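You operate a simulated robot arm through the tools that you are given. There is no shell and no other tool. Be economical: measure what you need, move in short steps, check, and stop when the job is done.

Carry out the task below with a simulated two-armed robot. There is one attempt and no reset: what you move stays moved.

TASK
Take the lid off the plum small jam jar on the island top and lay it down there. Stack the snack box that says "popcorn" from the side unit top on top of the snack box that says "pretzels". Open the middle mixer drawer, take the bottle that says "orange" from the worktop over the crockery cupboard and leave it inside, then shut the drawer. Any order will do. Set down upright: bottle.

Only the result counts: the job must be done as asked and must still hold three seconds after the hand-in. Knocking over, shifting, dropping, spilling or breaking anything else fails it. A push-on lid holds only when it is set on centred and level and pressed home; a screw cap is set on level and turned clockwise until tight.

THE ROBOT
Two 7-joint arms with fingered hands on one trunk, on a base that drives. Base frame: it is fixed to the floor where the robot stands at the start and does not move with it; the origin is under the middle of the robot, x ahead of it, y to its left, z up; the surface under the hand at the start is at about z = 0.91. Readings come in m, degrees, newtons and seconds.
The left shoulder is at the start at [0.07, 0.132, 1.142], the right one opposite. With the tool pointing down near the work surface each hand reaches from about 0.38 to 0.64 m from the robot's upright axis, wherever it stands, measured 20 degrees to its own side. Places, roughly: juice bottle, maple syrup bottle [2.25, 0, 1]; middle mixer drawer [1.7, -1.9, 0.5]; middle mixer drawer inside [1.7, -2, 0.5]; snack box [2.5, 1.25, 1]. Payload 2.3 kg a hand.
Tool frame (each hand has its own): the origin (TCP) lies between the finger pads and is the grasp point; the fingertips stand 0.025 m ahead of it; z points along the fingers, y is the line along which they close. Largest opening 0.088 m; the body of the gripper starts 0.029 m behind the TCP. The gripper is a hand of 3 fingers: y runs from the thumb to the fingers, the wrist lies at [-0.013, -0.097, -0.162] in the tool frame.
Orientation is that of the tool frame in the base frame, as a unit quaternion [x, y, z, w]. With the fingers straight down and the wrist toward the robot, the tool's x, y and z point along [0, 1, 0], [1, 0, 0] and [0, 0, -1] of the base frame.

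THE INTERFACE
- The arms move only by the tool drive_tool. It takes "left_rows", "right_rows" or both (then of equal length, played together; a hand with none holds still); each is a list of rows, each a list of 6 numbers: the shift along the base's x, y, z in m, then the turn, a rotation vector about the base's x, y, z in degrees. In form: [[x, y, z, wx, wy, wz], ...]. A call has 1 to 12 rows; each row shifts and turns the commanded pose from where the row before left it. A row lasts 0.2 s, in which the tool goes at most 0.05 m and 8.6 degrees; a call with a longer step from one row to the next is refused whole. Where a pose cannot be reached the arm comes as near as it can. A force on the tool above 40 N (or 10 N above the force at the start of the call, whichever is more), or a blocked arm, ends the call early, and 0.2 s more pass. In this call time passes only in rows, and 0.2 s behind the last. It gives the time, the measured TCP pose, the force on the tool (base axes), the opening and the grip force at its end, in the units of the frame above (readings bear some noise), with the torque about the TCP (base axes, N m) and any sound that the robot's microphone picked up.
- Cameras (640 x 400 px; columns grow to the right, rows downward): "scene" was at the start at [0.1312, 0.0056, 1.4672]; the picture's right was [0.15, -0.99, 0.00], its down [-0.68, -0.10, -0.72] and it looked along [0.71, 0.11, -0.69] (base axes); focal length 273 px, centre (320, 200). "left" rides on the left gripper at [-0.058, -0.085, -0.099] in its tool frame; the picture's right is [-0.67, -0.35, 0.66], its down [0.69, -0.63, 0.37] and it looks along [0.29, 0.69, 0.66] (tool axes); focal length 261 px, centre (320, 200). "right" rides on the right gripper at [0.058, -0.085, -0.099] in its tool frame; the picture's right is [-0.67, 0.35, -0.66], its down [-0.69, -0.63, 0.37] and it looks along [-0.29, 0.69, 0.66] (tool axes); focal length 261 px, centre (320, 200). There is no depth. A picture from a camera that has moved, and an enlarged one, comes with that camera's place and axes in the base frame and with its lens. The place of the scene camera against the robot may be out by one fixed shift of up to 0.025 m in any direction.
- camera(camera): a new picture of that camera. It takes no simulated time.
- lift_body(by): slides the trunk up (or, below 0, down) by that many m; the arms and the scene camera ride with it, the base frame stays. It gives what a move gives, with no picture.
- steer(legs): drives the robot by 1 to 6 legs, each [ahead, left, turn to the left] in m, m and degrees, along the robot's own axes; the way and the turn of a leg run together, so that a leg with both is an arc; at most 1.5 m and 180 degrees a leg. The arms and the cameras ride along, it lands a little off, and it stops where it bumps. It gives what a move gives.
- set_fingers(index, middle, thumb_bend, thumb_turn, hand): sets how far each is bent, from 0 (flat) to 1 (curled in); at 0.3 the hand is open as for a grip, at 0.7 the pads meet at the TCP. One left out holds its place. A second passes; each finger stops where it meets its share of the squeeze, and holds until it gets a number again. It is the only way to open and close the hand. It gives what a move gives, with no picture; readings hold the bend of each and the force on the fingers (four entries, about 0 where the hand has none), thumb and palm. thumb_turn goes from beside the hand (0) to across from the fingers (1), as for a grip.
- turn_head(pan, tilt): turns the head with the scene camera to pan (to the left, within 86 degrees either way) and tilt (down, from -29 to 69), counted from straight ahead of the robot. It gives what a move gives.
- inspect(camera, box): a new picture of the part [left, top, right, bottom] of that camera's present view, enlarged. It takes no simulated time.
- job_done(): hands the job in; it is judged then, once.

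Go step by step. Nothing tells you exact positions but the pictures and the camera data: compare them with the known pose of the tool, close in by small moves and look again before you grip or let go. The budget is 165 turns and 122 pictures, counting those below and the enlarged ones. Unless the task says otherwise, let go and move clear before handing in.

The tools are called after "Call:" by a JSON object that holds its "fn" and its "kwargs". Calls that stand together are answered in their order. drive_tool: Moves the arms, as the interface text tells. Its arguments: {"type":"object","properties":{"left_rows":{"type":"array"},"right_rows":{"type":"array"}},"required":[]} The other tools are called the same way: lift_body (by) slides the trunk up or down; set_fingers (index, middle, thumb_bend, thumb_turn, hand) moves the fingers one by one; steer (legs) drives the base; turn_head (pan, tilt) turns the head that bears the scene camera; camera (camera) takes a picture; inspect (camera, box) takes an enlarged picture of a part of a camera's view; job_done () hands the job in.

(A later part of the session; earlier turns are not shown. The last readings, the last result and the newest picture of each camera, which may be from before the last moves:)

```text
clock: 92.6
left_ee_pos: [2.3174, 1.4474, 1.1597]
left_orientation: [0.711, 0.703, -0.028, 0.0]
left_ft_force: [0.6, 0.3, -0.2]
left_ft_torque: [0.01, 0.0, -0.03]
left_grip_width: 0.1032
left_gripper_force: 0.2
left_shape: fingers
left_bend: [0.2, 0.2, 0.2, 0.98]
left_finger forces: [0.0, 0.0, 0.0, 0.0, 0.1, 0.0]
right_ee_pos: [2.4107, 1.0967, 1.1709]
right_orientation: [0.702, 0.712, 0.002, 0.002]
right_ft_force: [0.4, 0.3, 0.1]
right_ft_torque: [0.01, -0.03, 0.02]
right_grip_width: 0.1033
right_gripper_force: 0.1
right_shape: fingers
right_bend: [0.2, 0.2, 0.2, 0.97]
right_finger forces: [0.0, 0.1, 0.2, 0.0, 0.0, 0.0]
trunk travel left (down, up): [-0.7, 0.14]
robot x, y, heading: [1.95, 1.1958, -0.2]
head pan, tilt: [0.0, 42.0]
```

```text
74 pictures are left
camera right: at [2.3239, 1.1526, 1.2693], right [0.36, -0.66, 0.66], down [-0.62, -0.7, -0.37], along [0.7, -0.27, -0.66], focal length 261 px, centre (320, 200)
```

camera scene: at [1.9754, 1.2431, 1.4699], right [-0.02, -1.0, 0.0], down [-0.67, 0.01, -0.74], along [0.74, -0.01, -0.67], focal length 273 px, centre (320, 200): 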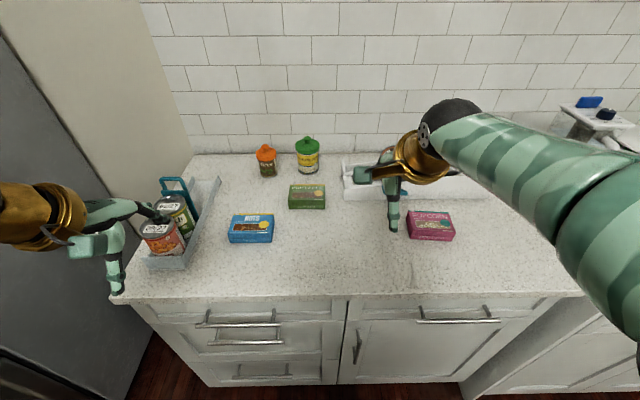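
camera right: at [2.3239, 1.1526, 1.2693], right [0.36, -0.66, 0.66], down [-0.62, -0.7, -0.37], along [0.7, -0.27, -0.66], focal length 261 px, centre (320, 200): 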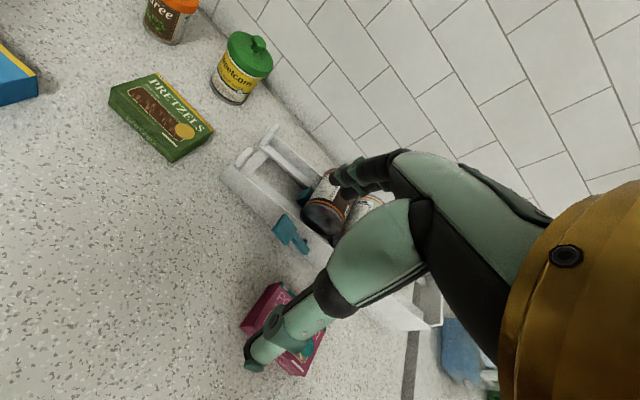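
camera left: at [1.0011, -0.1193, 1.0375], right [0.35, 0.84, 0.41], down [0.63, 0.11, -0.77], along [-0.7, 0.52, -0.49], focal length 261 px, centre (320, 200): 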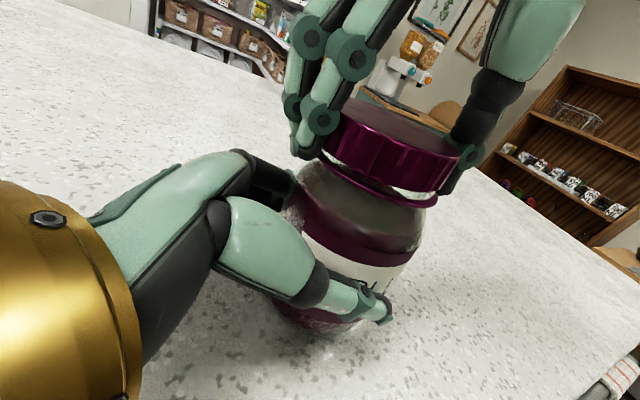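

I'll move the right hand above the popcorn box at height for a better look.

Call:
{"fn": "drive_tool", "kwargs": {"right_rows": [[0.0, -0.035, 0, 0, 0, 0], [0.0, -0.035, 0, 0, 0, 0], [0.0, -0.035, 0, 0, 0, 0], [0.0, -0.035, -0.02, 0, 0, 0]]}}

Call:
{"fn": "camera", "kwargs": {"camera": "right"}}

Call:
{"fn": "camera", "kwargs": {"camera": "scene"}}

```text
clock: 93.6
left_ee_pos: [2.3214, 1.4462, 1.1604]
left_orientation: [0.711, 0.703, -0.029, -0.002]
left_ft_force: [-0.1, 0.5, -0.1]
left_ft_torque: [-0.01, -0.04, -0.01]
left_grip_width: 0.1033
left_gripper_force: 0.0
left_shape: fingers
left_bend: [0.2, 0.2, 0.2, 0.98]
left_finger forces: [0.1, 0.1, 0.0, 0.0, 0.1, 0.0]
right_ee_pos: [2.412, 0.952, 1.1499]
right_orientation: [0.701, 0.713, 0.001, 0.0]
right_ft_force: [-0.9, -0.2, 0.5]
right_ft_torque: [0.03, -0.01, 0.04]
right_grip_width: 0.1033
right_gripper_force: 0.0
right_shape: fingers
right_bend: [0.2, 0.2, 0.2, 0.97]
right_finger forces: [0.0, 0.0, 0.0, 0.1, 0.1, 0.1]
trunk travel left (down, up): [-0.7, 0.14]
robot x, y, heading: [1.9547, 1.1998, -0.2]
head pan, tilt: [0.0, 42.0]
```

```text
73 pictures are left
camera right: at [2.3259, 1.0086, 1.2479], right [0.36, -0.66, 0.66], down [-0.62, -0.7, -0.37], along [0.7, -0.27, -0.66], focal length 261 px, centre (320, 200)
```

right: 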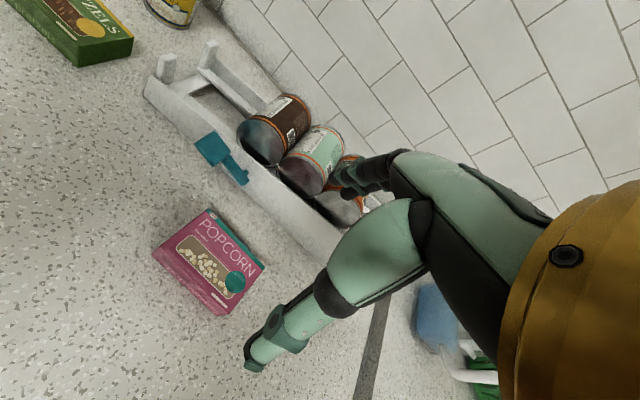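

```text
72 pictures are left
camera scene: at [2.0863, 1.1924, 1.4698], right [0.0, -1.0, 0.0], down [-0.67, 0.0, -0.74], along [0.74, 0.0, -0.67], focal length 273 px, centre (320, 200)
```

scene: 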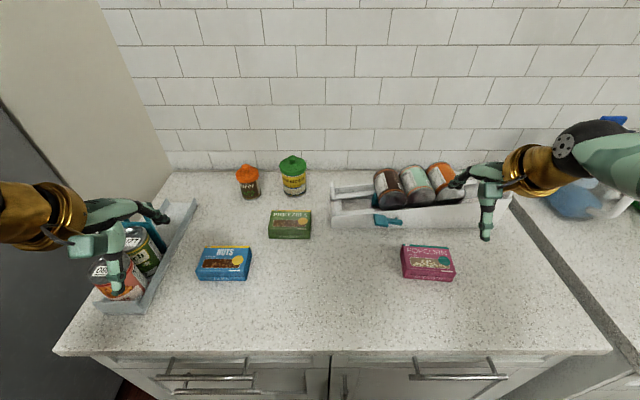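

Call:
{"fn": "inspect", "kwargs": {"camera": "right", "box": [130, 190, 290, 330]}}

Call:
{"fn": "inspect", "kwargs": {"camera": "scene", "box": [380, 220, 480, 300]}}

```text
2.86 times, centred on (210, 260) of right
camera zoom: at [2.3259, 1.0086, 1.2479], right [0.36, -0.66, 0.66], down [-0.62, -0.7, -0.37], along [0.7, -0.27, -0.66], focal length 745 px, centre (634, 29)
```

zoom: 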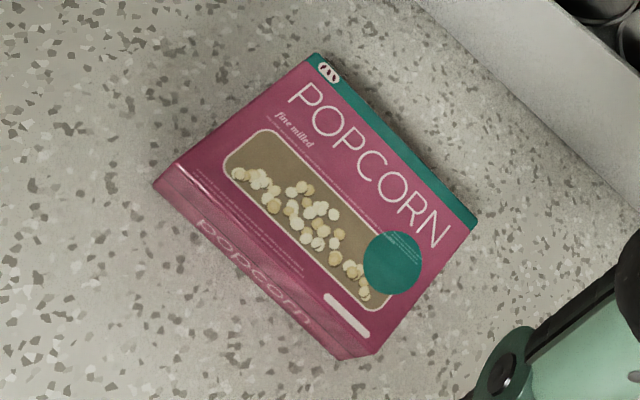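

```text
5.00 times, centred on (430, 260) of scene
camera zoom: at [2.0863, 1.1924, 1.4698], right [0.0, -1.0, 0.0], down [-0.67, 0.0, -0.74], along [0.74, 0.0, -0.67], focal length 1365 px, centre (-230, -100)
```

zoom: 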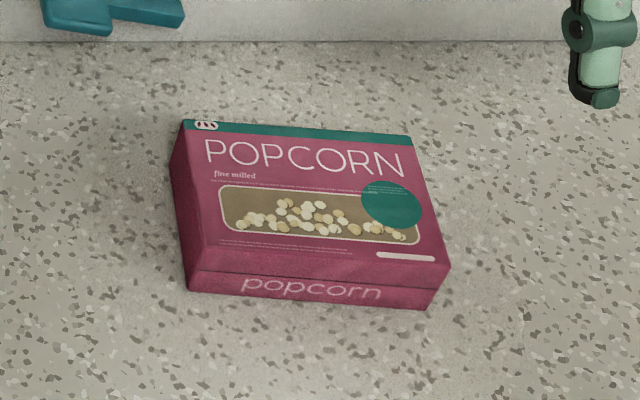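

The popcorn box is 0.104 × 0.069 × 0.035, centred at (2.453, 0.957), turned about -6°. I'll align and descend.

Call:
{"fn": "drive_tool", "kwargs": {"right_rows": [[0.02, 0.0025, 0, 0, 0, -3.5], [0.021, 0.0025, 0, 0, 0, -3.5], [0, 0, -0.045, 0, 0, 0], [0, 0, -0.045, 0, 0, 0], [0, 0, -0.045, 0, 0, 0], [0, 0, -0.03, 0, 0, 0]]}}

Call:
{"fn": "camera", "kwargs": {"camera": "right"}}

Call:
{"fn": "inspect", "kwargs": {"camera": "scene", "box": [360, 180, 520, 300]}}

```text
clock: 95.0
left_ee_pos: [2.3207, 1.4466, 1.1586]
left_orientation: [0.711, 0.703, -0.029, -0.001]
left_ft_force: [0.4, -0.5, 0.7]
left_ft_torque: [-0.01, 0.04, 0.01]
left_grip_width: 0.1035
left_gripper_force: 0.1
left_shape: fingers
left_bend: [0.2, 0.2, 0.2, 0.98]
left_finger forces: [0.0, 0.0, 0.0, 0.1, 0.0, 0.1]
right_ee_pos: [2.4531, 0.9583, 0.9848]
right_orientation: [0.743, 0.669, 0.0, 0.0]
right_ft_force: [-0.7, -0.5, -0.3]
right_ft_torque: [0.0, -0.01, -0.04]
right_grip_width: 0.1034
right_gripper_force: 0.1
right_shape: fingers
right_bend: [0.2, 0.2, 0.2, 0.97]
right_finger forces: [0.1, 0.1, 0.1, 0.0, 0.0, 0.1]
trunk travel left (down, up): [-0.7, 0.14]
robot x, y, heading: [1.9545, 1.1998, 0.1]
head pan, tilt: [0.0, 42.0]
```

```text
69 pictures are left
camera right: at [2.3747, 1.0254, 1.0833], right [0.28, -0.7, 0.66], down [-0.7, -0.61, -0.37], along [0.66, -0.36, -0.66], focal length 261 px, centre (320, 200)
```

right: 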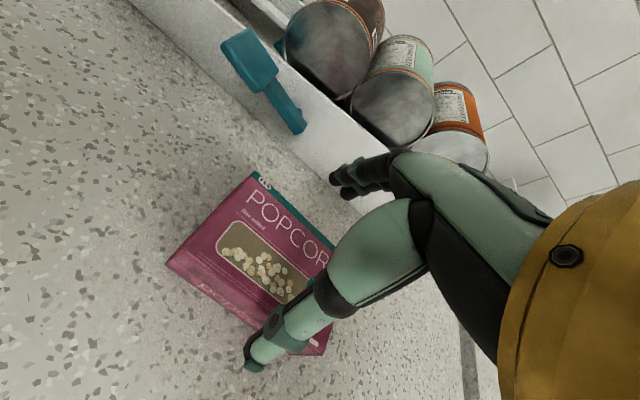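

```text
3.33 times, centred on (440, 240) of scene
camera zoom: at [2.0867, 1.1943, 1.4698], right [0.0, -1.0, 0.0], down [-0.67, 0.0, -0.74], along [0.74, 0.0, -0.67], focal length 910 px, centre (-80, 67)
```

zoom: 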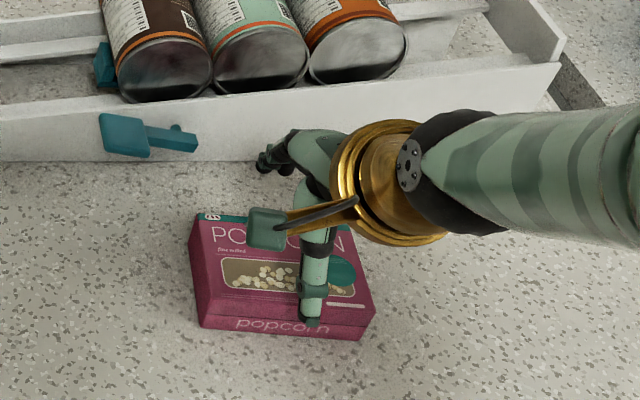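

Aligned, with clearance to the tray. I'll descend and close.

Call:
{"fn": "drive_tool", "kwargs": {"right_rows": [[0, 0, -0.025, 0, 0, 0], [0, 0, -0.018, 0, 0, 0]]}}

Call:
{"fn": "set_fingers", "kwargs": {"hand": "right", "index": 0.55, "middle": 0.55, "thumb_bend": 0.55}}

Call:
{"fn": "camera", "kwargs": {"camera": "right"}}

```text
clock: 95.6
left_ee_pos: [2.3206, 1.4479, 1.1579]
left_orientation: [0.711, 0.703, -0.029, -0.002]
left_ft_force: [-1.0, 0.3, 0.2]
left_ft_torque: [0.01, 0.01, 0.0]
left_grip_width: 0.1037
left_gripper_force: 0.0
left_shape: fingers
left_bend: [0.2, 0.2, 0.2, 0.98]
left_finger forces: [0.0, 0.0, 0.1, 0.1, 0.0, 0.1]
right_ee_pos: [2.4538, 0.959, 0.942]
right_orientation: [0.744, 0.669, 0.0, -0.001]
right_ft_force: [0.5, 0.2, 0.3]
right_ft_torque: [0.02, 0.01, -0.02]
right_grip_width: 0.1034
right_gripper_force: 0.1
right_shape: fingers
right_bend: [0.2, 0.2, 0.2, 0.97]
right_finger forces: [0.0, 0.0, 0.1, 0.0, 0.0, 0.0]
trunk travel left (down, up): [-0.7, 0.14]
robot x, y, heading: [1.9515, 1.2005, 0.0]
head pan, tilt: [0.0, 42.0]
```

```text
clock: 96.6
left_ee_pos: [2.3187, 1.448, 1.1599]
left_orientation: [0.711, 0.703, -0.029, -0.001]
left_ft_force: [-0.7, -0.2, 0.0]
left_ft_torque: [0.03, -0.04, 0.01]
left_grip_width: 0.1035
left_gripper_force: 0.1
left_shape: fingers
left_bend: [0.2, 0.2, 0.2, 0.98]
left_finger forces: [0.0, 0.0, 0.1, 0.0, 0.0, 0.1]
right_ee_pos: [2.4538, 0.9599, 0.9424]
right_orientation: [0.743, 0.669, 0.001, 0.001]
right_ft_force: [3.1, -1.0, 6.4]
right_ft_torque: [-0.04, -0.38, -0.02]
right_grip_width: 0.0738
right_gripper_force: 25.3
right_shape: fingers
right_bend: [0.34, 0.44, 0.39, 0.96]
right_finger forces: [18.3, 9.2, 0.0, 0.0, 23.8, 0.1]
trunk travel left (down, up): [-0.7, 0.14]
robot x, y, heading: [1.9537, 1.2012, -0.2]
head pan, tilt: [0.0, 42.0]
```

```text
67 pictures are left
camera right: at [2.3742, 1.0263, 1.0415], right [0.27, -0.7, 0.66], down [-0.7, -0.61, -0.37], along [0.66, -0.36, -0.66], focal length 261 px, centre (320, 200)
```

right: 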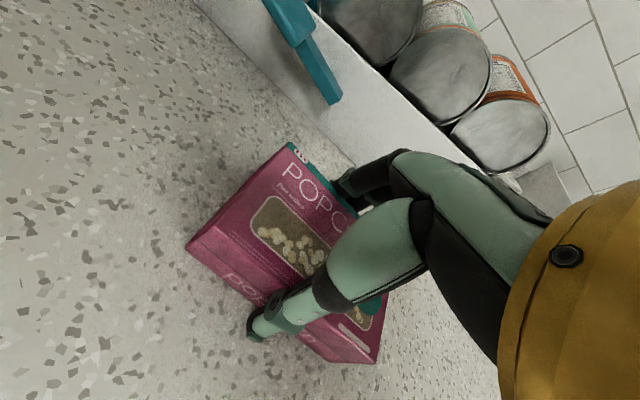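

The box is firmly held. I'll lift it and turn the base 26° left so that the pretzels box comes into the right hand's reach.

Call:
{"fn": "drive_tool", "kwargs": {"right_rows": [[0, 0, 0.04, 0, 0, 0], [0, 0, 0.045, 0, 0, 0], [0, 0, 0.045, 0, 0, 0], [0, 0, 0.045, 0, 0, 0]]}}

Call:
{"fn": "steer", "kwargs": {"legs": [[0, 0, 26]]}}

Call:
{"fn": "camera", "kwargs": {"camera": "right"}}

Call:
{"fn": "camera", "kwargs": {"camera": "scene"}}

```text
clock: 97.6
left_ee_pos: [2.3188, 1.4475, 1.1596]
left_orientation: [0.711, 0.702, -0.029, -0.001]
left_ft_force: [0.4, -0.5, -0.5]
left_ft_torque: [0.01, 0.0, 0.01]
left_grip_width: 0.1033
left_gripper_force: 0.0
left_shape: fingers
left_bend: [0.2, 0.2, 0.2, 0.98]
left_finger forces: [0.0, 0.1, 0.0, 0.1, 0.1, 0.1]
right_ee_pos: [2.4533, 0.9576, 1.1173]
right_orientation: [0.744, 0.668, 0.0, 0.0]
right_ft_force: [-1.0, -0.1, -0.6]
right_ft_torque: [0.06, 0.02, -0.01]
right_grip_width: 0.0732
right_gripper_force: 23.2
right_shape: fingers
right_bend: [0.35, 0.45, 0.39, 0.96]
right_finger forces: [15.1, 8.2, 0.0, 0.0, 24.2, 0.0]
trunk travel left (down, up): [-0.7, 0.14]
robot x, y, heading: [1.9527, 1.2032, -0.4]
head pan, tilt: [0.0, 42.0]
```

```text
clock: 99.3
left_ee_pos: [2.1744, 1.5842, 1.1589]
left_orientation: [0.535, 0.844, -0.029, 0.004]
left_ft_force: [0.3, -0.8, -0.2]
left_ft_torque: [0.02, 0.01, 0.0]
left_grip_width: 0.1036
left_gripper_force: 0.0
left_shape: fingers
left_bend: [0.2, 0.2, 0.2, 0.98]
left_finger forces: [0.0, 0.1, 0.0, 0.0, 0.0, 0.0]
right_ee_pos: [2.5103, 1.2024, 1.1165]
right_orientation: [0.575, 0.818, 0.0, 0.0]
right_ft_force: [0.0, 0.1, -0.1]
right_ft_torque: [-0.01, -0.01, 0.0]
right_grip_width: 0.0731
right_gripper_force: 23.8
right_shape: fingers
right_bend: [0.35, 0.45, 0.39, 0.96]
right_finger forces: [15.0, 8.2, 0.0, 0.0, 24.0, 0.0]
trunk travel left (down, up): [-0.7, 0.14]
robot x, y, heading: [1.9523, 1.2028, 25.6]
head pan, tilt: [0.0, 42.0]
```

```text
66 pictures are left
camera right: at [2.41, 1.2281, 1.215], right [0.56, -0.51, 0.66], down [-0.36, -0.86, -0.37], along [0.75, -0.03, -0.66], focal length 261 px, centre (320, 200)
```

right: 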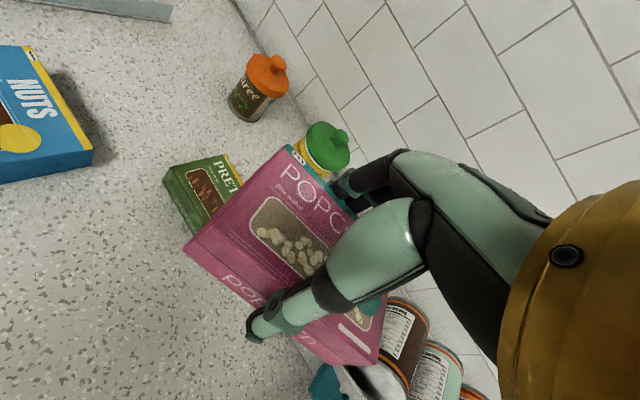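

```text
65 pictures are left
camera scene: at [2.0734, 1.2528, 1.4698], right [0.44, -0.9, 0.0], down [-0.6, -0.29, -0.74], along [0.67, 0.32, -0.67], focal length 273 px, centre (320, 200)
```

scene: 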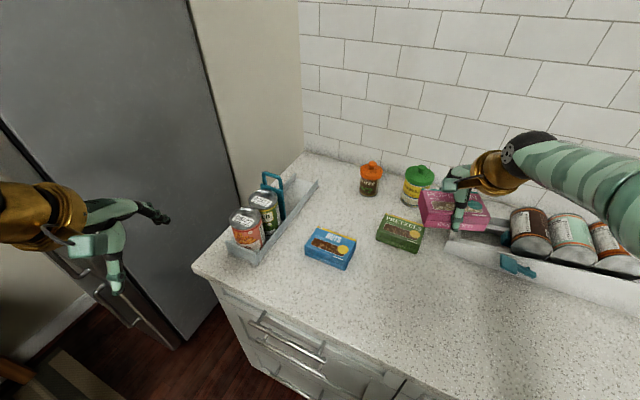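

I'll zoom on the pretzels box to fix its place precisely.

Call:
{"fn": "inspect", "kwargs": {"camera": "scene", "box": [360, 180, 500, 270]}}

Call:
{"fn": "inspect", "kwargs": {"camera": "right", "box": [150, 130, 290, 250]}}

```text
4.44 times, centred on (430, 225) of scene
camera zoom: at [2.0734, 1.2528, 1.4698], right [0.44, -0.9, 0.0], down [-0.6, -0.29, -0.74], along [0.67, 0.32, -0.67], focal length 1213 px, centre (-169, 89)
```

zoom: 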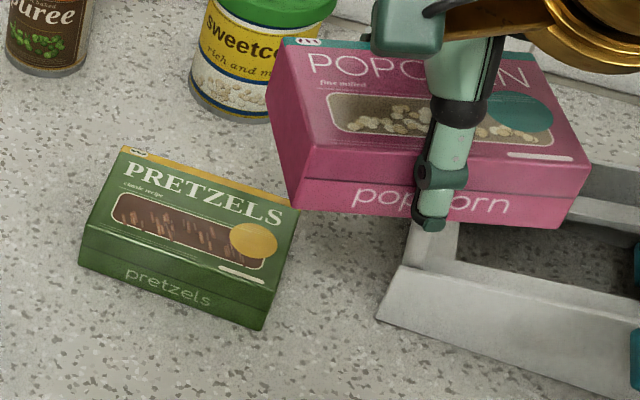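

```text
3.33 times, centred on (220, 190) of right
camera zoom: at [2.41, 1.2281, 1.215], right [0.56, -0.51, 0.66], down [-0.36, -0.86, -0.37], along [0.75, -0.03, -0.66], focal length 869 px, centre (653, 233)
```

zoom: 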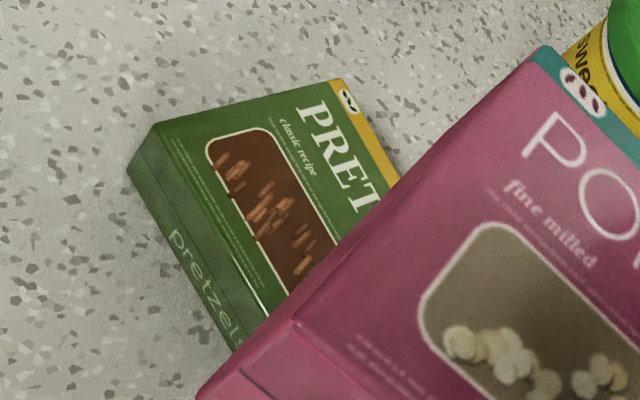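

Pretzels are centred near (2.572, 1.278), nearly square to x. I'll move the popcorn above them, rotating it to match.

Call:
{"fn": "drive_tool", "kwargs": {"right_rows": [[0.022, 0.025, 0, 0, 0, -7], [0.022, 0.025, 0, 0, 0, -7], [0.023, 0.025, 0, 0, 0, -6.5], [0, 0, -0.04, 0, 0, 0], [0, 0, -0.04, 0, 0, 0]]}}

Call:
{"fn": "camera", "kwargs": {"camera": "right"}}

Call:
{"fn": "inspect", "kwargs": {"camera": "scene", "box": [340, 150, 500, 270]}}

```text
clock: 100.5
left_ee_pos: [2.1771, 1.5836, 1.1586]
left_orientation: [0.535, 0.844, -0.028, 0.004]
left_ft_force: [0.3, 0.1, 0.0]
left_ft_torque: [-0.01, 0.0, -0.04]
left_grip_width: 0.1033
left_gripper_force: 0.0
left_shape: fingers
left_bend: [0.2, 0.2, 0.2, 0.98]
left_finger forces: [0.0, 0.0, 0.0, 0.1, 0.1, 0.1]
right_ee_pos: [2.5698, 1.2704, 1.0322]
right_orientation: [0.712, 0.702, -0.001, -0.001]
right_ft_force: [0.4, 0.4, -0.6]
right_ft_torque: [0.02, -0.01, -0.01]
right_grip_width: 0.0723
right_gripper_force: 23.1
right_shape: fingers
right_bend: [0.36, 0.46, 0.4, 0.96]
right_finger forces: [14.7, 8.0, 0.0, 0.1, 23.3, 0.0]
right hand out of reach, approached as far as the arm can: row 3
trunk travel left (down, up): [-0.7, 0.14]
robot x, y, heading: [1.9494, 1.1999, 26.1]
head pan, tilt: [0.0, 42.0]
```

```text
62 pictures are left
camera right: at [2.4842, 1.3298, 1.1312], right [0.34, -0.67, 0.66], down [-0.64, -0.68, -0.36], along [0.69, -0.29, -0.66], focal length 261 px, centre (320, 200)
```

right: 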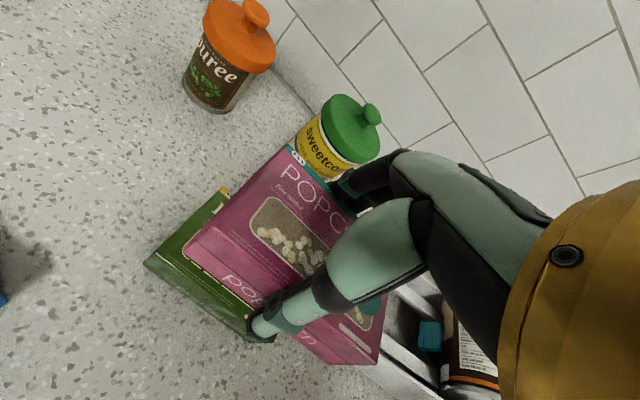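

```text
3.33 times, centred on (420, 210) of scene
camera zoom: at [2.0744, 1.2537, 1.4697], right [0.44, -0.9, 0.0], down [-0.6, -0.29, -0.74], along [0.67, 0.32, -0.67], focal length 910 px, centre (-13, 167)
```

zoom: 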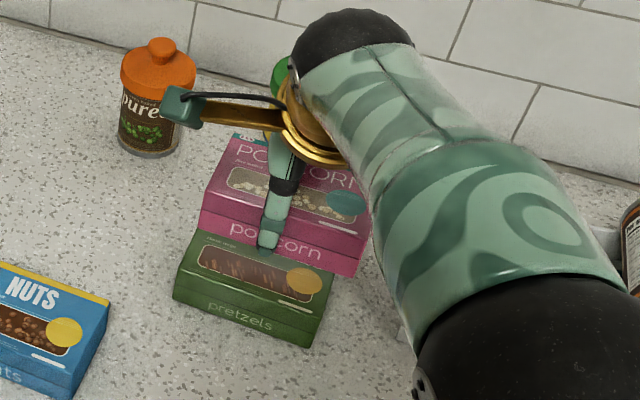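

The boxes are nearly aligned; I'll shift (+4, +6) mm and descend.

Call:
{"fn": "drive_tool", "kwargs": {"right_rows": [[0.004, 0.006, -0.02, 0, 0, 0], [0, 0, -0.025, 0, 0, 0], [0, 0, -0.005, 0, 0, 0]]}}

Call:
{"fn": "camera", "kwargs": {"camera": "right"}}

Call:
{"fn": "inspect", "kwargs": {"camera": "scene", "box": [340, 150, 500, 270]}}

```text
clock: 101.3
left_ee_pos: [2.1738, 1.584, 1.1592]
left_orientation: [0.534, 0.845, -0.027, 0.004]
left_ft_force: [0.3, 0.2, 0.2]
left_ft_torque: [0.0, -0.05, 0.0]
left_grip_width: 0.1036
left_gripper_force: 0.0
left_shape: fingers
left_bend: [0.2, 0.2, 0.2, 0.98]
left_finger forces: [0.0, 0.1, 0.1, 0.0, 0.0, 0.1]
right_ee_pos: [2.572, 1.2766, 0.9827]
right_orientation: [0.711, 0.703, 0.0, 0.0]
right_ft_force: [0.4, 0.2, -1.2]
right_ft_torque: [0.01, 0.02, -0.03]
right_grip_width: 0.0722
right_gripper_force: 23.0
right_shape: fingers
right_bend: [0.36, 0.46, 0.4, 0.96]
right_finger forces: [14.6, 8.0, 0.0, 0.0, 23.2, 0.0]
trunk travel left (down, up): [-0.7, 0.14]
robot x, y, heading: [1.9562, 1.2007, 25.7]
head pan, tilt: [0.0, 42.0]
```

```text
60 pictures are left
camera right: at [2.4871, 1.3356, 1.0821], right [0.34, -0.67, 0.66], down [-0.64, -0.68, -0.37], along [0.69, -0.29, -0.66], focal length 261 px, centre (320, 200)
```

right: 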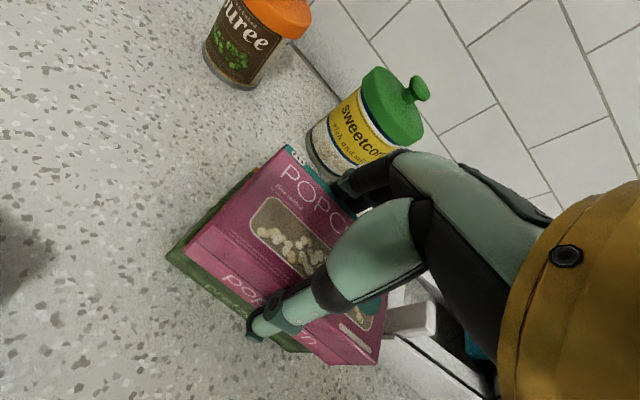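

```text
3.33 times, centred on (420, 210) of scene
camera zoom: at [2.0729, 1.2532, 1.4698], right [0.44, -0.9, 0.0], down [-0.6, -0.29, -0.74], along [0.67, 0.32, -0.67], focal length 910 px, centre (-13, 167)
```

zoom: 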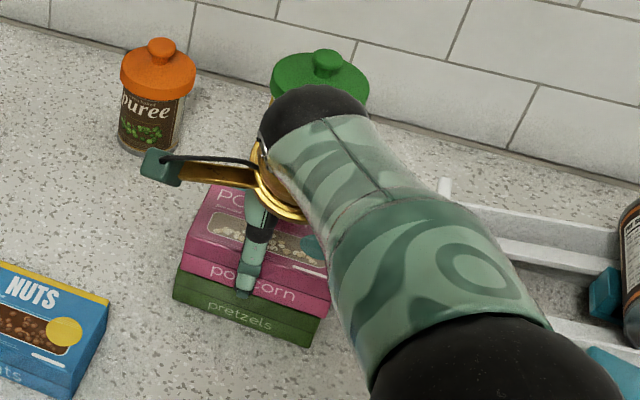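

Nearly in place; a last small shift and a lowering until contact.

Call:
{"fn": "drive_tool", "kwargs": {"right_rows": [[0, 0.005, 0, 0, 0, 0], [0, 0, -0.004, 0, 0, 0], [0, 0, -0.003, 0, 0, 0]]}}

```text
clock: 102.1
left_ee_pos: [2.1736, 1.5839, 1.1608]
left_orientation: [0.535, 0.845, -0.028, 0.006]
left_ft_force: [0.1, 0.2, -0.3]
left_ft_torque: [-0.01, -0.01, -0.01]
left_grip_width: 0.1034
left_gripper_force: 0.2
left_shape: fingers
left_bend: [0.2, 0.2, 0.2, 0.98]
left_finger forces: [0.1, 0.0, 0.0, 0.0, 0.1, 0.1]
right_ee_pos: [2.5706, 1.2806, 0.9793]
right_orientation: [0.712, 0.702, 0.003, 0.002]
right_ft_force: [2.9, 0.2, 11.1]
right_ft_torque: [0.03, -0.53, 0.01]
right_grip_width: 0.0726
right_gripper_force: 25.8
right_shape: fingers
right_bend: [0.36, 0.45, 0.4, 0.96]
right_finger forces: [18.1, 9.3, 0.0, 0.0, 23.4, 0.0]
trunk travel left (down, up): [-0.7, 0.14]
robot x, y, heading: [1.9505, 1.2037, 25.8]
head pan, tilt: [0.0, 42.0]
```

Contact is made. I'll release and lift away.

Call:
{"fn": "set_fingers", "kwargs": {"hand": "right", "index": 0.2, "middle": 0.2, "thumb_bend": 0.2}}

Call:
{"fn": "drive_tool", "kwargs": {"right_rows": [[0, 0, 0.03, 0, 0, 0], [0, 0, 0.045, 0, 0, 0], [0, 0, 0.045, 0, 0, 0], [0, 0, 0.045, 0, 0, 0], [-0.03, -0.03, 0.02, 0, 0, 0], [-0.03, -0.03, 0, 0, 0, 0]]}}

Call:
{"fn": "camera", "kwargs": {"camera": "scene"}}

Call:
{"fn": "camera", "kwargs": {"camera": "right"}}

```text
clock: 103.1
left_ee_pos: [2.1765, 1.5834, 1.1581]
left_orientation: [0.534, 0.845, -0.028, 0.005]
left_ft_force: [0.2, -0.4, -0.9]
left_ft_torque: [0.02, 0.02, -0.01]
left_grip_width: 0.1031
left_gripper_force: 0.1
left_shape: fingers
left_bend: [0.2, 0.2, 0.2, 0.98]
left_finger forces: [0.0, 0.1, 0.0, 0.0, 0.1, 0.0]
right_ee_pos: [2.5718, 1.2816, 0.9771]
right_orientation: [0.711, 0.703, 0.0, -0.001]
right_ft_force: [-0.3, 0.3, 0.8]
right_ft_torque: [0.01, -0.01, 0.02]
right_grip_width: 0.1035
right_gripper_force: 0.0
right_shape: fingers
right_bend: [0.2, 0.2, 0.2, 0.97]
right_finger forces: [0.0, 0.1, 0.0, 0.1, 0.1, 0.0]
trunk travel left (down, up): [-0.7, 0.14]
robot x, y, heading: [1.9507, 1.2043, 25.8]
head pan, tilt: [0.0, 42.0]
```

```text
clock: 104.5
left_ee_pos: [2.1741, 1.5827, 1.1595]
left_orientation: [0.535, 0.845, -0.027, 0.005]
left_ft_force: [0.5, -0.3, 0.3]
left_ft_torque: [0.03, -0.01, -0.02]
left_grip_width: 0.1034
left_gripper_force: 0.2
left_shape: fingers
left_bend: [0.2, 0.2, 0.2, 0.98]
left_finger forces: [0.0, 0.0, 0.0, 0.0, 0.0, 0.1]
right_ee_pos: [2.4982, 1.2083, 1.1572]
right_orientation: [0.71, 0.704, 0.002, 0.001]
right_ft_force: [-0.5, 0.5, 0.4]
right_ft_torque: [0.01, 0.01, -0.01]
right_grip_width: 0.1033
right_gripper_force: 0.1
right_shape: fingers
right_bend: [0.2, 0.2, 0.2, 0.97]
right_finger forces: [0.0, 0.1, 0.0, 0.1, 0.0, 0.0]
right hand out of reach, approached as far as the arm can: row 4
trunk travel left (down, up): [-0.7, 0.14]
robot x, y, heading: [1.9506, 1.2004, 25.9]
head pan, tilt: [0.0, 42.0]
```

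```text
58 pictures are left
camera scene: at [2.0712, 1.2515, 1.47], right [0.44, -0.9, 0.0], down [-0.6, -0.29, -0.74], along [0.67, 0.33, -0.67], focal length 273 px, centre (320, 200)
```

scene: 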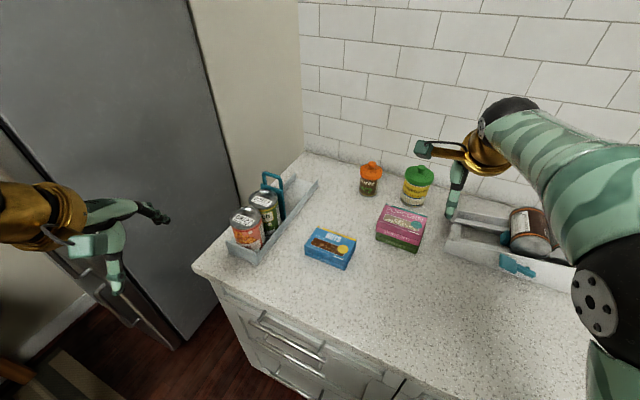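

```text
57 pictures are left
camera right: at [2.4129, 1.2668, 1.2553], right [0.34, -0.68, 0.66], down [-0.64, -0.68, -0.37], along [0.69, -0.29, -0.66], focal length 261 px, centre (320, 200)
```

right: 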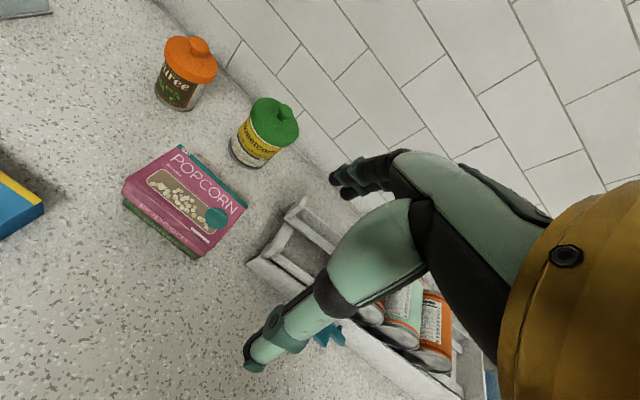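

The popcorn sits squarely on the pretzels. Now I'll tuck the right hand, back off and drive to the drawer wall.

Call:
{"fn": "drive_tool", "kwargs": {"right_rows": [[-0.04, -0.02, 0, 0, 0, 6], [-0.04, -0.01, 0, 0, 0, 6], [-0.04, 0, 0, 0, 0, 6], [0, 0.03, 0.0, 0, 0, 6], [0, 0.03, 0.01, 0, 0, 2]]}}

Call:
{"fn": "steer", "kwargs": {"legs": [[-0.4, 0, 0], [0, 0, -116], [1.45, 0, 0], [0.45, 0, 0]]}}

Call:
{"fn": "turn_head", "kwargs": {"pan": 0, "tilt": 35}}

Call:
{"fn": "camera", "kwargs": {"camera": "scene"}}

```text
clock: 105.7
left_ee_pos: [2.1741, 1.5843, 1.1604]
left_orientation: [0.534, 0.845, -0.028, 0.006]
left_ft_force: [-0.5, 0.4, 0.3]
left_ft_torque: [-0.01, 0.02, 0.0]
left_grip_width: 0.1033
left_gripper_force: 0.1
left_shape: fingers
left_bend: [0.2, 0.2, 0.2, 0.98]
left_finger forces: [0.0, 0.1, 0.0, 0.0, 0.0, 0.1]
right_ee_pos: [2.4094, 1.2369, 1.1617]
right_orientation: [0.534, 0.845, 0.0, 0.002]
right_ft_force: [-0.4, 0.5, 0.1]
right_ft_torque: [-0.02, 0.04, 0.0]
right_grip_width: 0.104
right_gripper_force: 0.0
right_shape: fingers
right_bend: [0.2, 0.2, 0.2, 0.98]
right_finger forces: [0.1, 0.0, 0.0, 0.0, 0.0, 0.0]
right hand out of reach, approached as far as the arm can: row 3
trunk travel left (down, up): [-0.7, 0.14]
robot x, y, heading: [1.9515, 1.2014, 25.8]
head pan, tilt: [0.0, 42.0]
```

```text
clock: 122.3
left_ee_pos: [1.7794, -1.2519, 1.1592]
left_orientation: [0.999, -0.019, -0.019, -0.021]
left_ft_force: [-0.4, 0.7, -0.6]
left_ft_torque: [0.01, 0.02, 0.0]
left_grip_width: 0.1033
left_gripper_force: 0.1
left_shape: fingers
left_bend: [0.2, 0.2, 0.2, 0.98]
left_finger forces: [0.0, 0.0, 0.1, 0.1, 0.0, 0.0]
right_ee_pos: [1.3617, -1.2997, 1.1624]
right_orientation: [1.0, -0.019, 0.0, 0.001]
right_ft_force: [-0.5, 0.2, -0.9]
right_ft_torque: [0.01, -0.02, -0.03]
right_grip_width: 0.1036
right_gripper_force: 0.1
right_shape: fingers
right_bend: [0.2, 0.2, 0.2, 0.98]
right_finger forces: [0.1, 0.1, 0.1, 0.1, 0.0, 0.0]
trunk travel left (down, up): [-0.7, 0.14]
robot x, y, heading: [1.5408, -0.8813, -91.9]
head pan, tilt: [0.0, 42.0]
```

```text
clock: 123.0
left_ee_pos: [1.7778, -1.2526, 1.16]
left_orientation: [0.999, -0.019, -0.018, -0.021]
left_ft_force: [0.2, 0.1, 0.0]
left_ft_torque: [0.0, -0.02, -0.01]
left_grip_width: 0.1036
left_gripper_force: 0.0
left_shape: fingers
left_bend: [0.2, 0.2, 0.2, 0.98]
left_finger forces: [0.0, 0.1, 0.0, 0.1, 0.1, 0.0]
right_ee_pos: [1.3616, -1.3012, 1.1617]
right_orientation: [1.0, -0.018, 0.001, 0.001]
right_ft_force: [-0.5, 0.2, 0.9]
right_ft_torque: [0.02, 0.01, -0.01]
right_grip_width: 0.1034
right_gripper_force: 0.0
right_shape: fingers
right_bend: [0.2, 0.2, 0.2, 0.98]
right_finger forces: [0.0, 0.0, 0.0, 0.1, 0.0, 0.1]
trunk travel left (down, up): [-0.7, 0.14]
robot x, y, heading: [1.5416, -0.8817, -91.7]
head pan, tilt: [0.0, 35.0]
```

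```text
56 pictures are left
camera scene: at [1.5378, -1.0246, 1.4803], right [-1.0, 0.03, 0.0], down [0.02, 0.57, -0.82], along [-0.02, -0.82, -0.57], focal length 273 px, centre (320, 200)
```

scene: 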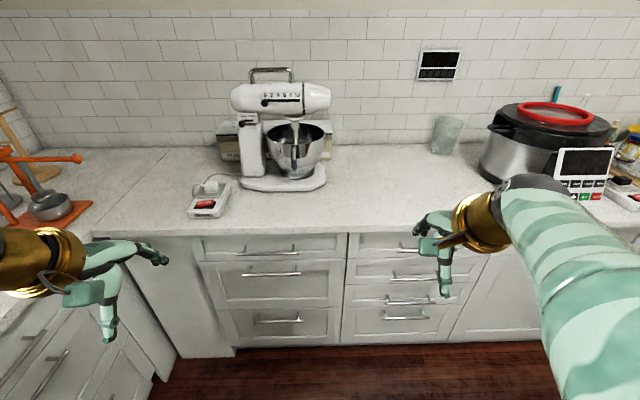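

The mixer's three-drawer stack is at x about 1.7. I'll zoom in on it.

Call:
{"fn": "inspect", "kwargs": {"camera": "scene", "box": [170, 220, 480, 370]}}

Call:
{"fn": "camera", "kwargs": {"camera": "left"}}

```text
2.06 times, centred on (325, 295) of scene
camera zoom: at [1.5378, -1.0246, 1.4803], right [-1.0, 0.03, 0.0], down [0.02, 0.57, -0.82], along [-0.02, -0.82, -0.57], focal length 563 px, centre (310, 4)
```

zoom: 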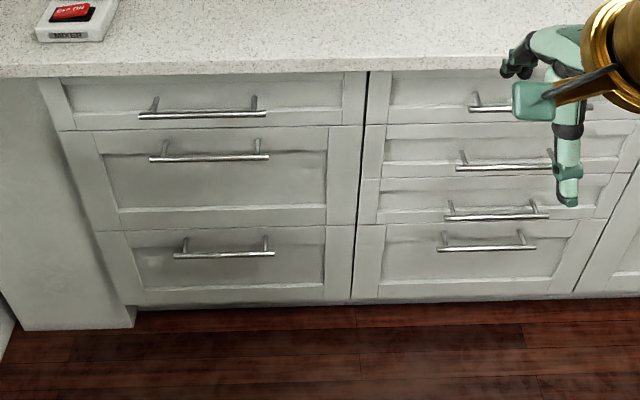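

```text
54 pictures are left
camera left: at [1.7289, -1.1698, 1.2638], right [-0.68, 0.4, -0.61], down [0.69, 0.62, -0.37], along [0.23, -0.67, -0.7], focal length 261 px, centre (320, 200)
```

left: 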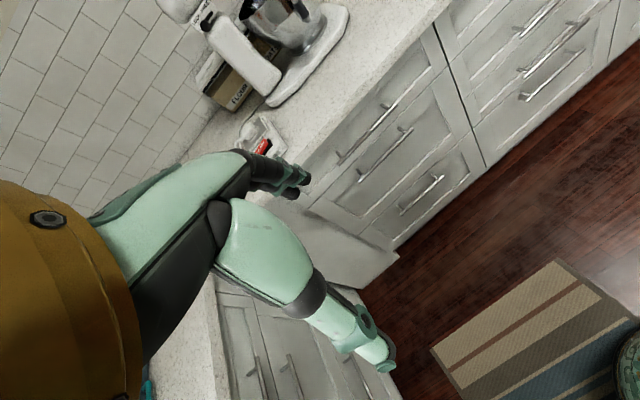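

The middle handle bar is at about (1.695, -1.61, 0.76). I'll lower the trunk and turn the left hand to point forward at it.

Call:
{"fn": "lift_body", "kwargs": {"by": -0.3}}

Call:
{"fn": "drive_tool", "kwargs": {"left_rows": [[-0.008, -0.015, 0, -8, 0, 0], [-0.008, -0.015, 0, -8, 0, 0], [-0.008, -0.015, 0, -8, 0, 0], [-0.008, -0.015, 0, -8, 0, 0], [-0.008, -0.015, 0, -8, 0, 0], [-0.008, -0.015, -0.01, -8, 0, 0], [-0.008, -0.015, -0.02, -8, 0, 0], [-0.008, -0.015, -0.02, -8, 0, 0], [-0.008, -0.015, -0.02, -8, 0, 0], [-0.008, -0.015, -0.02, -8, 0, 0]]}}

Call:
{"fn": "set_fingers", "kwargs": {"hand": "left", "index": 0.4, "middle": 0.4, "thumb_bend": 0.4}}

Call:
{"fn": "camera", "kwargs": {"camera": "left"}}

Call:
{"fn": "camera", "kwargs": {"camera": "scene"}}

```text
clock: 126.0
left_ee_pos: [1.7783, -1.2527, 0.8602]
left_orientation: [0.999, -0.019, -0.019, -0.022]
left_ft_force: [-0.4, -0.5, -0.4]
left_ft_torque: [0.0, 0.01, -0.05]
left_grip_width: 0.1035
left_gripper_force: 0.0
left_shape: fingers
left_bend: [0.2, 0.2, 0.2, 0.98]
left_finger forces: [0.0, 0.0, 0.0, 0.0, 0.0, 0.0]
right_ee_pos: [1.3612, -1.3015, 0.8616]
right_orientation: [1.0, -0.019, 0.0, 0.0]
right_ft_force: [-0.3, -0.7, -0.2]
right_ft_torque: [0.02, 0.0, 0.01]
right_grip_width: 0.1035
right_gripper_force: 0.0
right_shape: fingers
right_bend: [0.2, 0.2, 0.2, 0.98]
right_finger forces: [0.0, 0.0, 0.1, 0.0, 0.1, 0.0]
trunk travel left (down, up): [-0.4, 0.44]
robot x, y, heading: [1.5386, -0.8776, -91.6]
head pan, tilt: [0.0, 35.0]
```

```text
clock: 128.2
left_ee_pos: [1.7315, -1.3425, 0.8484]
left_orientation: [0.922, -0.025, -0.009, 0.386]
left_ft_force: [0.0, 0.8, 0.4]
left_ft_torque: [-0.02, -0.02, -0.03]
left_grip_width: 0.1035
left_gripper_force: 0.0
left_shape: fingers
left_bend: [0.2, 0.2, 0.2, 0.98]
left_finger forces: [0.1, 0.1, 0.0, 0.0, 0.0, 0.1]
left hand out of reach, approached as far as the arm can: row 7, 8, 9, 10
right_ee_pos: [1.3613, -1.3004, 0.8618]
right_orientation: [1.0, -0.018, 0.001, 0.0]
right_ft_force: [-0.4, 0.1, 1.1]
right_ft_torque: [-0.02, 0.0, 0.02]
right_grip_width: 0.1036
right_gripper_force: 0.0
right_shape: fingers
right_bend: [0.2, 0.2, 0.2, 0.98]
right_finger forces: [0.0, 0.0, 0.1, 0.0, 0.1, 0.1]
trunk travel left (down, up): [-0.4, 0.44]
robot x, y, heading: [1.5419, -0.88, -91.7]
head pan, tilt: [0.0, 35.0]
```

```text
clock: 129.2
left_ee_pos: [1.7311, -1.3426, 0.8495]
left_orientation: [0.922, -0.025, -0.009, 0.387]
left_ft_force: [0.4, 0.0, 0.1]
left_ft_torque: [0.0, 0.02, 0.0]
left_grip_width: 0.0642
left_gripper_force: 0.1
left_shape: fingers
left_bend: [0.4, 0.4, 0.4, 0.98]
left_finger forces: [0.0, 0.0, 0.0, 0.1, 0.0, 0.0]
right_ee_pos: [1.3622, -1.3014, 0.8623]
right_orientation: [1.0, -0.018, 0.001, 0.0]
right_ft_force: [-0.4, 0.1, 0.4]
right_ft_torque: [0.0, 0.03, 0.01]
right_grip_width: 0.1034
right_gripper_force: 0.0
right_shape: fingers
right_bend: [0.2, 0.2, 0.2, 0.98]
right_finger forces: [0.0, 0.0, 0.0, 0.1, 0.0, 0.1]
trunk travel left (down, up): [-0.4, 0.44]
robot x, y, heading: [1.5448, -0.8811, -91.3]
head pan, tilt: [0.0, 35.0]
```

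```text
53 pictures are left
camera left: at [1.6806, -1.2089, 0.8573], right [-0.68, -0.19, -0.71], down [0.69, 0.14, -0.7], along [0.23, -0.97, 0.03], focal length 261 px, centre (320, 200)
```

left: 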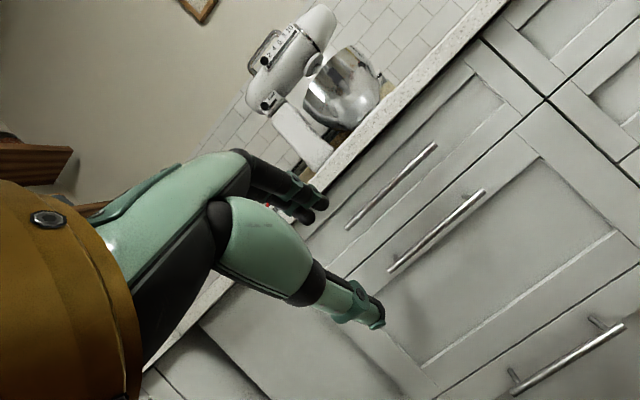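

```text
52 pictures are left
camera scene: at [1.5378, -1.0245, 1.1804], right [-1.0, 0.03, 0.0], down [0.02, 0.57, -0.82], along [-0.02, -0.82, -0.57], focal length 273 px, centre (320, 200)
```

scene: 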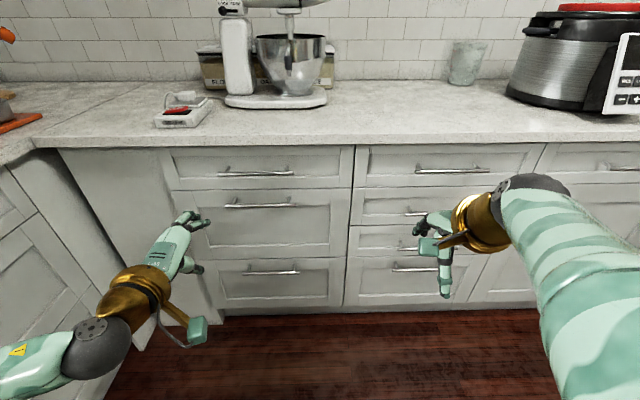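

Triangulating from the two wrist views, the middle handle bar is at (1.685, -1.657, 0.697). I'll move the base a bit closer and pitch the hand further as it extends.

Call:
{"fn": "steer", "kwargs": {"legs": [[0.1, 0, 1.5]]}}

Call:
{"fn": "drive_tool", "kwargs": {"left_rows": [[-0.008, -0.03, -0.02, -5, 0, 0], [-0.008, -0.03, -0.03, -5, 0, 0], [-0.008, -0.03, -0.03, -5, 0, 0], [-0.008, 0, -0.03, 0, 0, 0], [-0.008, 0, -0.03, 0, 0, 0]]}}

Call:
{"fn": "camera", "kwargs": {"camera": "left"}}

```text
clock: 130.3
left_ee_pos: [1.7407, -1.4381, 0.8486]
left_orientation: [0.922, -0.013, -0.005, 0.386]
left_ft_force: [0.3, 0.0, -0.5]
left_ft_torque: [0.01, -0.03, 0.01]
left_grip_width: 0.064
left_gripper_force: 0.0
left_shape: fingers
left_bend: [0.4, 0.4, 0.4, 0.98]
left_finger forces: [0.0, 0.0, 0.0, 0.1, 0.0, 0.0]
right_ee_pos: [1.3712, -1.4062, 0.8619]
right_orientation: [1.0, -0.005, -0.001, -0.001]
right_ft_force: [0.1, -0.3, -0.8]
right_ft_torque: [0.0, -0.03, 0.0]
right_grip_width: 0.1036
right_gripper_force: 0.1
right_shape: fingers
right_bend: [0.2, 0.2, 0.2, 0.98]
right_finger forces: [0.0, 0.0, 0.0, 0.1, 0.1, 0.1]
trunk travel left (down, up): [-0.4, 0.44]
robot x, y, heading: [1.5402, -0.9772, -90.0]
head pan, tilt: [0.0, 35.0]
```

```text
clock: 131.5
left_ee_pos: [1.7436, -1.4351, 0.8663]
left_orientation: [0.902, -0.013, -0.006, 0.431]
left_ft_force: [0.1, 0.3, 0.4]
left_ft_torque: [-0.01, 0.0, 0.04]
left_grip_width: 0.0636
left_gripper_force: 0.1
left_shape: fingers
left_bend: [0.4, 0.4, 0.4, 0.98]
left_finger forces: [0.1, 0.0, 0.0, 0.0, 0.0, 0.0]
left hand out of reach, approached as far as the arm can: row 1, 2, 3, 4, 5
right_ee_pos: [1.3709, -1.4056, 0.8621]
right_orientation: [1.0, -0.006, -0.001, 0.001]
right_ft_force: [-0.8, -0.2, 0.4]
right_ft_torque: [0.0, 0.02, -0.01]
right_grip_width: 0.1035
right_gripper_force: 0.2
right_shape: fingers
right_bend: [0.2, 0.2, 0.2, 0.98]
right_finger forces: [0.0, 0.1, 0.0, 0.0, 0.0, 0.0]
trunk travel left (down, up): [-0.4, 0.44]
robot x, y, heading: [1.5437, -0.9795, -90.2]
head pan, tilt: [0.0, 35.0]
```

```text
51 pictures are left
camera left: at [1.6907, -1.3016, 0.8625], right [-0.68, -0.27, -0.69], down [0.69, 0.09, -0.72], along [0.26, -0.96, 0.12], focal length 261 px, centre (320, 200)
```

left: 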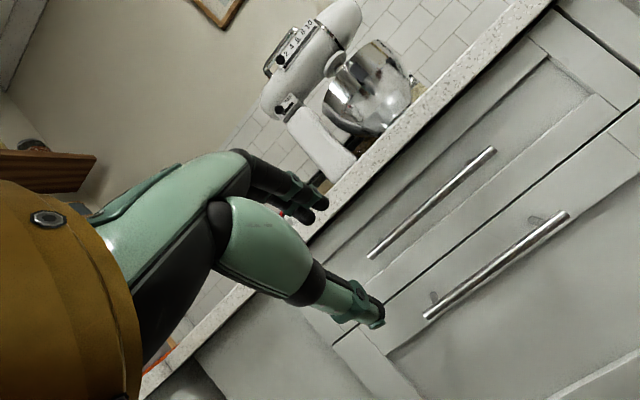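

The wrist limits the pitch at about 45°, which is also fine for hooking the bar. I'll try approaching with that pitch.

Call:
{"fn": "drive_tool", "kwargs": {"left_rows": [[-0.008, 0.0, -0.02, 6, 0, 0], [-0.008, -0.01, -0.04, 0, 0, 0], [-0.008, -0.02, -0.04, 0, 0, 0], [-0.008, -0.03, -0.03, 0, 0, 0]]}}

Call:
{"fn": "camera", "kwargs": {"camera": "left"}}

```text
clock: 132.5
left_ee_pos: [1.7338, -1.437, 0.8353]
left_orientation: [0.92, -0.012, -0.004, 0.392]
left_ft_force: [-0.2, 0.0, 0.1]
left_ft_torque: [0.0, 0.01, -0.02]
left_grip_width: 0.0638
left_gripper_force: 0.0
left_shape: fingers
left_bend: [0.4, 0.4, 0.4, 0.98]
left_finger forces: [0.0, 0.0, 0.0, 0.0, 0.0, 0.1]
left hand out of reach, approached as far as the arm can: row 2, 3, 4
right_ee_pos: [1.3707, -1.4058, 0.8623]
right_orientation: [1.0, -0.005, 0.0, -0.001]
right_ft_force: [-0.2, 0.9, 0.8]
right_ft_torque: [-0.02, -0.01, 0.03]
right_grip_width: 0.1035
right_gripper_force: 0.1
right_shape: fingers
right_bend: [0.2, 0.2, 0.2, 0.98]
right_finger forces: [0.0, 0.0, 0.0, 0.0, 0.1, 0.0]
trunk travel left (down, up): [-0.4, 0.44]
robot x, y, heading: [1.5397, -0.9826, -90.1]
head pan, tilt: [0.0, 35.0]
```

```text
50 pictures are left
camera left: at [1.6804, -1.305, 0.8429], right [-0.68, -0.21, -0.71], down [0.69, 0.15, -0.71], along [0.26, -0.96, 0.04], focal length 261 px, centre (320, 200)
```

left: 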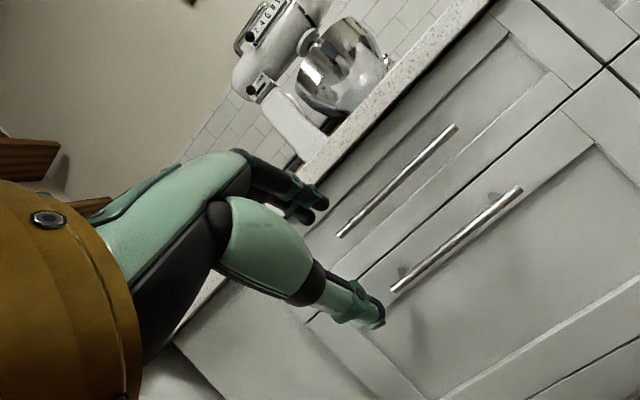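

The wrist range depends on shoulder height, so I'll lower the trunk 0.2 m more and then extend toward the bar.

Call:
{"fn": "lift_body", "kwargs": {"by": -0.2}}

Call:
{"fn": "drive_tool", "kwargs": {"left_rows": [[-0.008, -0.03, 0.02, 0, 0, 0], [-0.008, -0.03, 0.02, 0, 0, 0], [-0.008, -0.03, 0.01, 0, 0, 0], [-0.008, -0.03, 0.01, 0, 0, 0]]}}

Call:
{"fn": "camera", "kwargs": {"camera": "left"}}

```text
clock: 134.7
left_ee_pos: [1.734, -1.4375, 0.6351]
left_orientation: [0.92, -0.013, -0.006, 0.392]
left_ft_force: [0.0, 0.2, -0.1]
left_ft_torque: [0.01, -0.02, 0.0]
left_grip_width: 0.0638
left_gripper_force: 0.1
left_shape: fingers
left_bend: [0.4, 0.4, 0.4, 0.98]
left_finger forces: [0.1, 0.0, 0.0, 0.0, 0.0, 0.0]
right_ee_pos: [1.3713, -1.4068, 0.6623]
right_orientation: [1.0, -0.006, 0.0, 0.0]
right_ft_force: [0.1, -0.8, 0.3]
right_ft_torque: [0.02, -0.02, 0.04]
right_grip_width: 0.1037
right_gripper_force: 0.1
right_shape: fingers
right_bend: [0.2, 0.2, 0.2, 0.98]
right_finger forces: [0.1, 0.1, 0.1, 0.0, 0.0, 0.0]
trunk travel left (down, up): [-0.2, 0.64]
robot x, y, heading: [1.5398, -0.9768, -90.1]
head pan, tilt: [0.0, 35.0]
```

```text
clock: 135.7
left_ee_pos: [1.7004, -1.5592, 0.6955]
left_orientation: [0.92, -0.014, -0.006, 0.393]
left_ft_force: [0.4, -0.6, 0.3]
left_ft_torque: [0.02, 0.01, -0.02]
left_grip_width: 0.0638
left_gripper_force: 0.0
left_shape: fingers
left_bend: [0.4, 0.4, 0.4, 0.98]
left_finger forces: [0.0, 0.0, 0.0, 0.0, 0.1, 0.1]
right_ee_pos: [1.3695, -1.4063, 0.6613]
right_orientation: [1.0, -0.006, 0.0, 0.0]
right_ft_force: [-0.1, -0.8, -0.1]
right_ft_torque: [-0.02, 0.01, 0.03]
right_grip_width: 0.1037
right_gripper_force: 0.0
right_shape: fingers
right_bend: [0.2, 0.2, 0.2, 0.98]
right_finger forces: [0.1, 0.0, 0.1, 0.0, 0.0, 0.1]
trunk travel left (down, up): [-0.2, 0.64]
robot x, y, heading: [1.544, -0.9791, -90.3]
head pan, tilt: [0.0, 35.0]
```

```text
49 pictures are left
camera left: at [1.6474, -1.4265, 0.7035], right [-0.68, -0.21, -0.71], down [0.69, 0.15, -0.71], along [0.26, -0.96, 0.04], focal length 261 px, centre (320, 200)
```

left: 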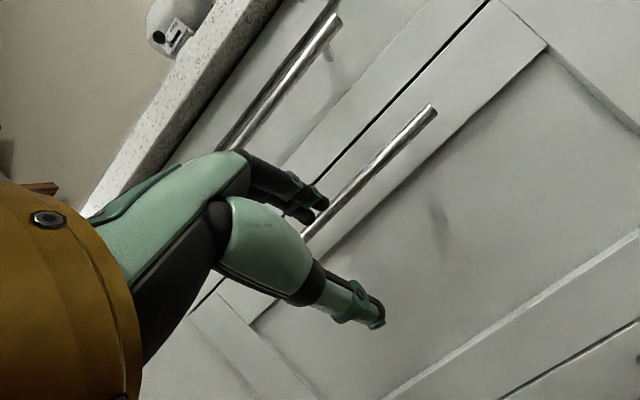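

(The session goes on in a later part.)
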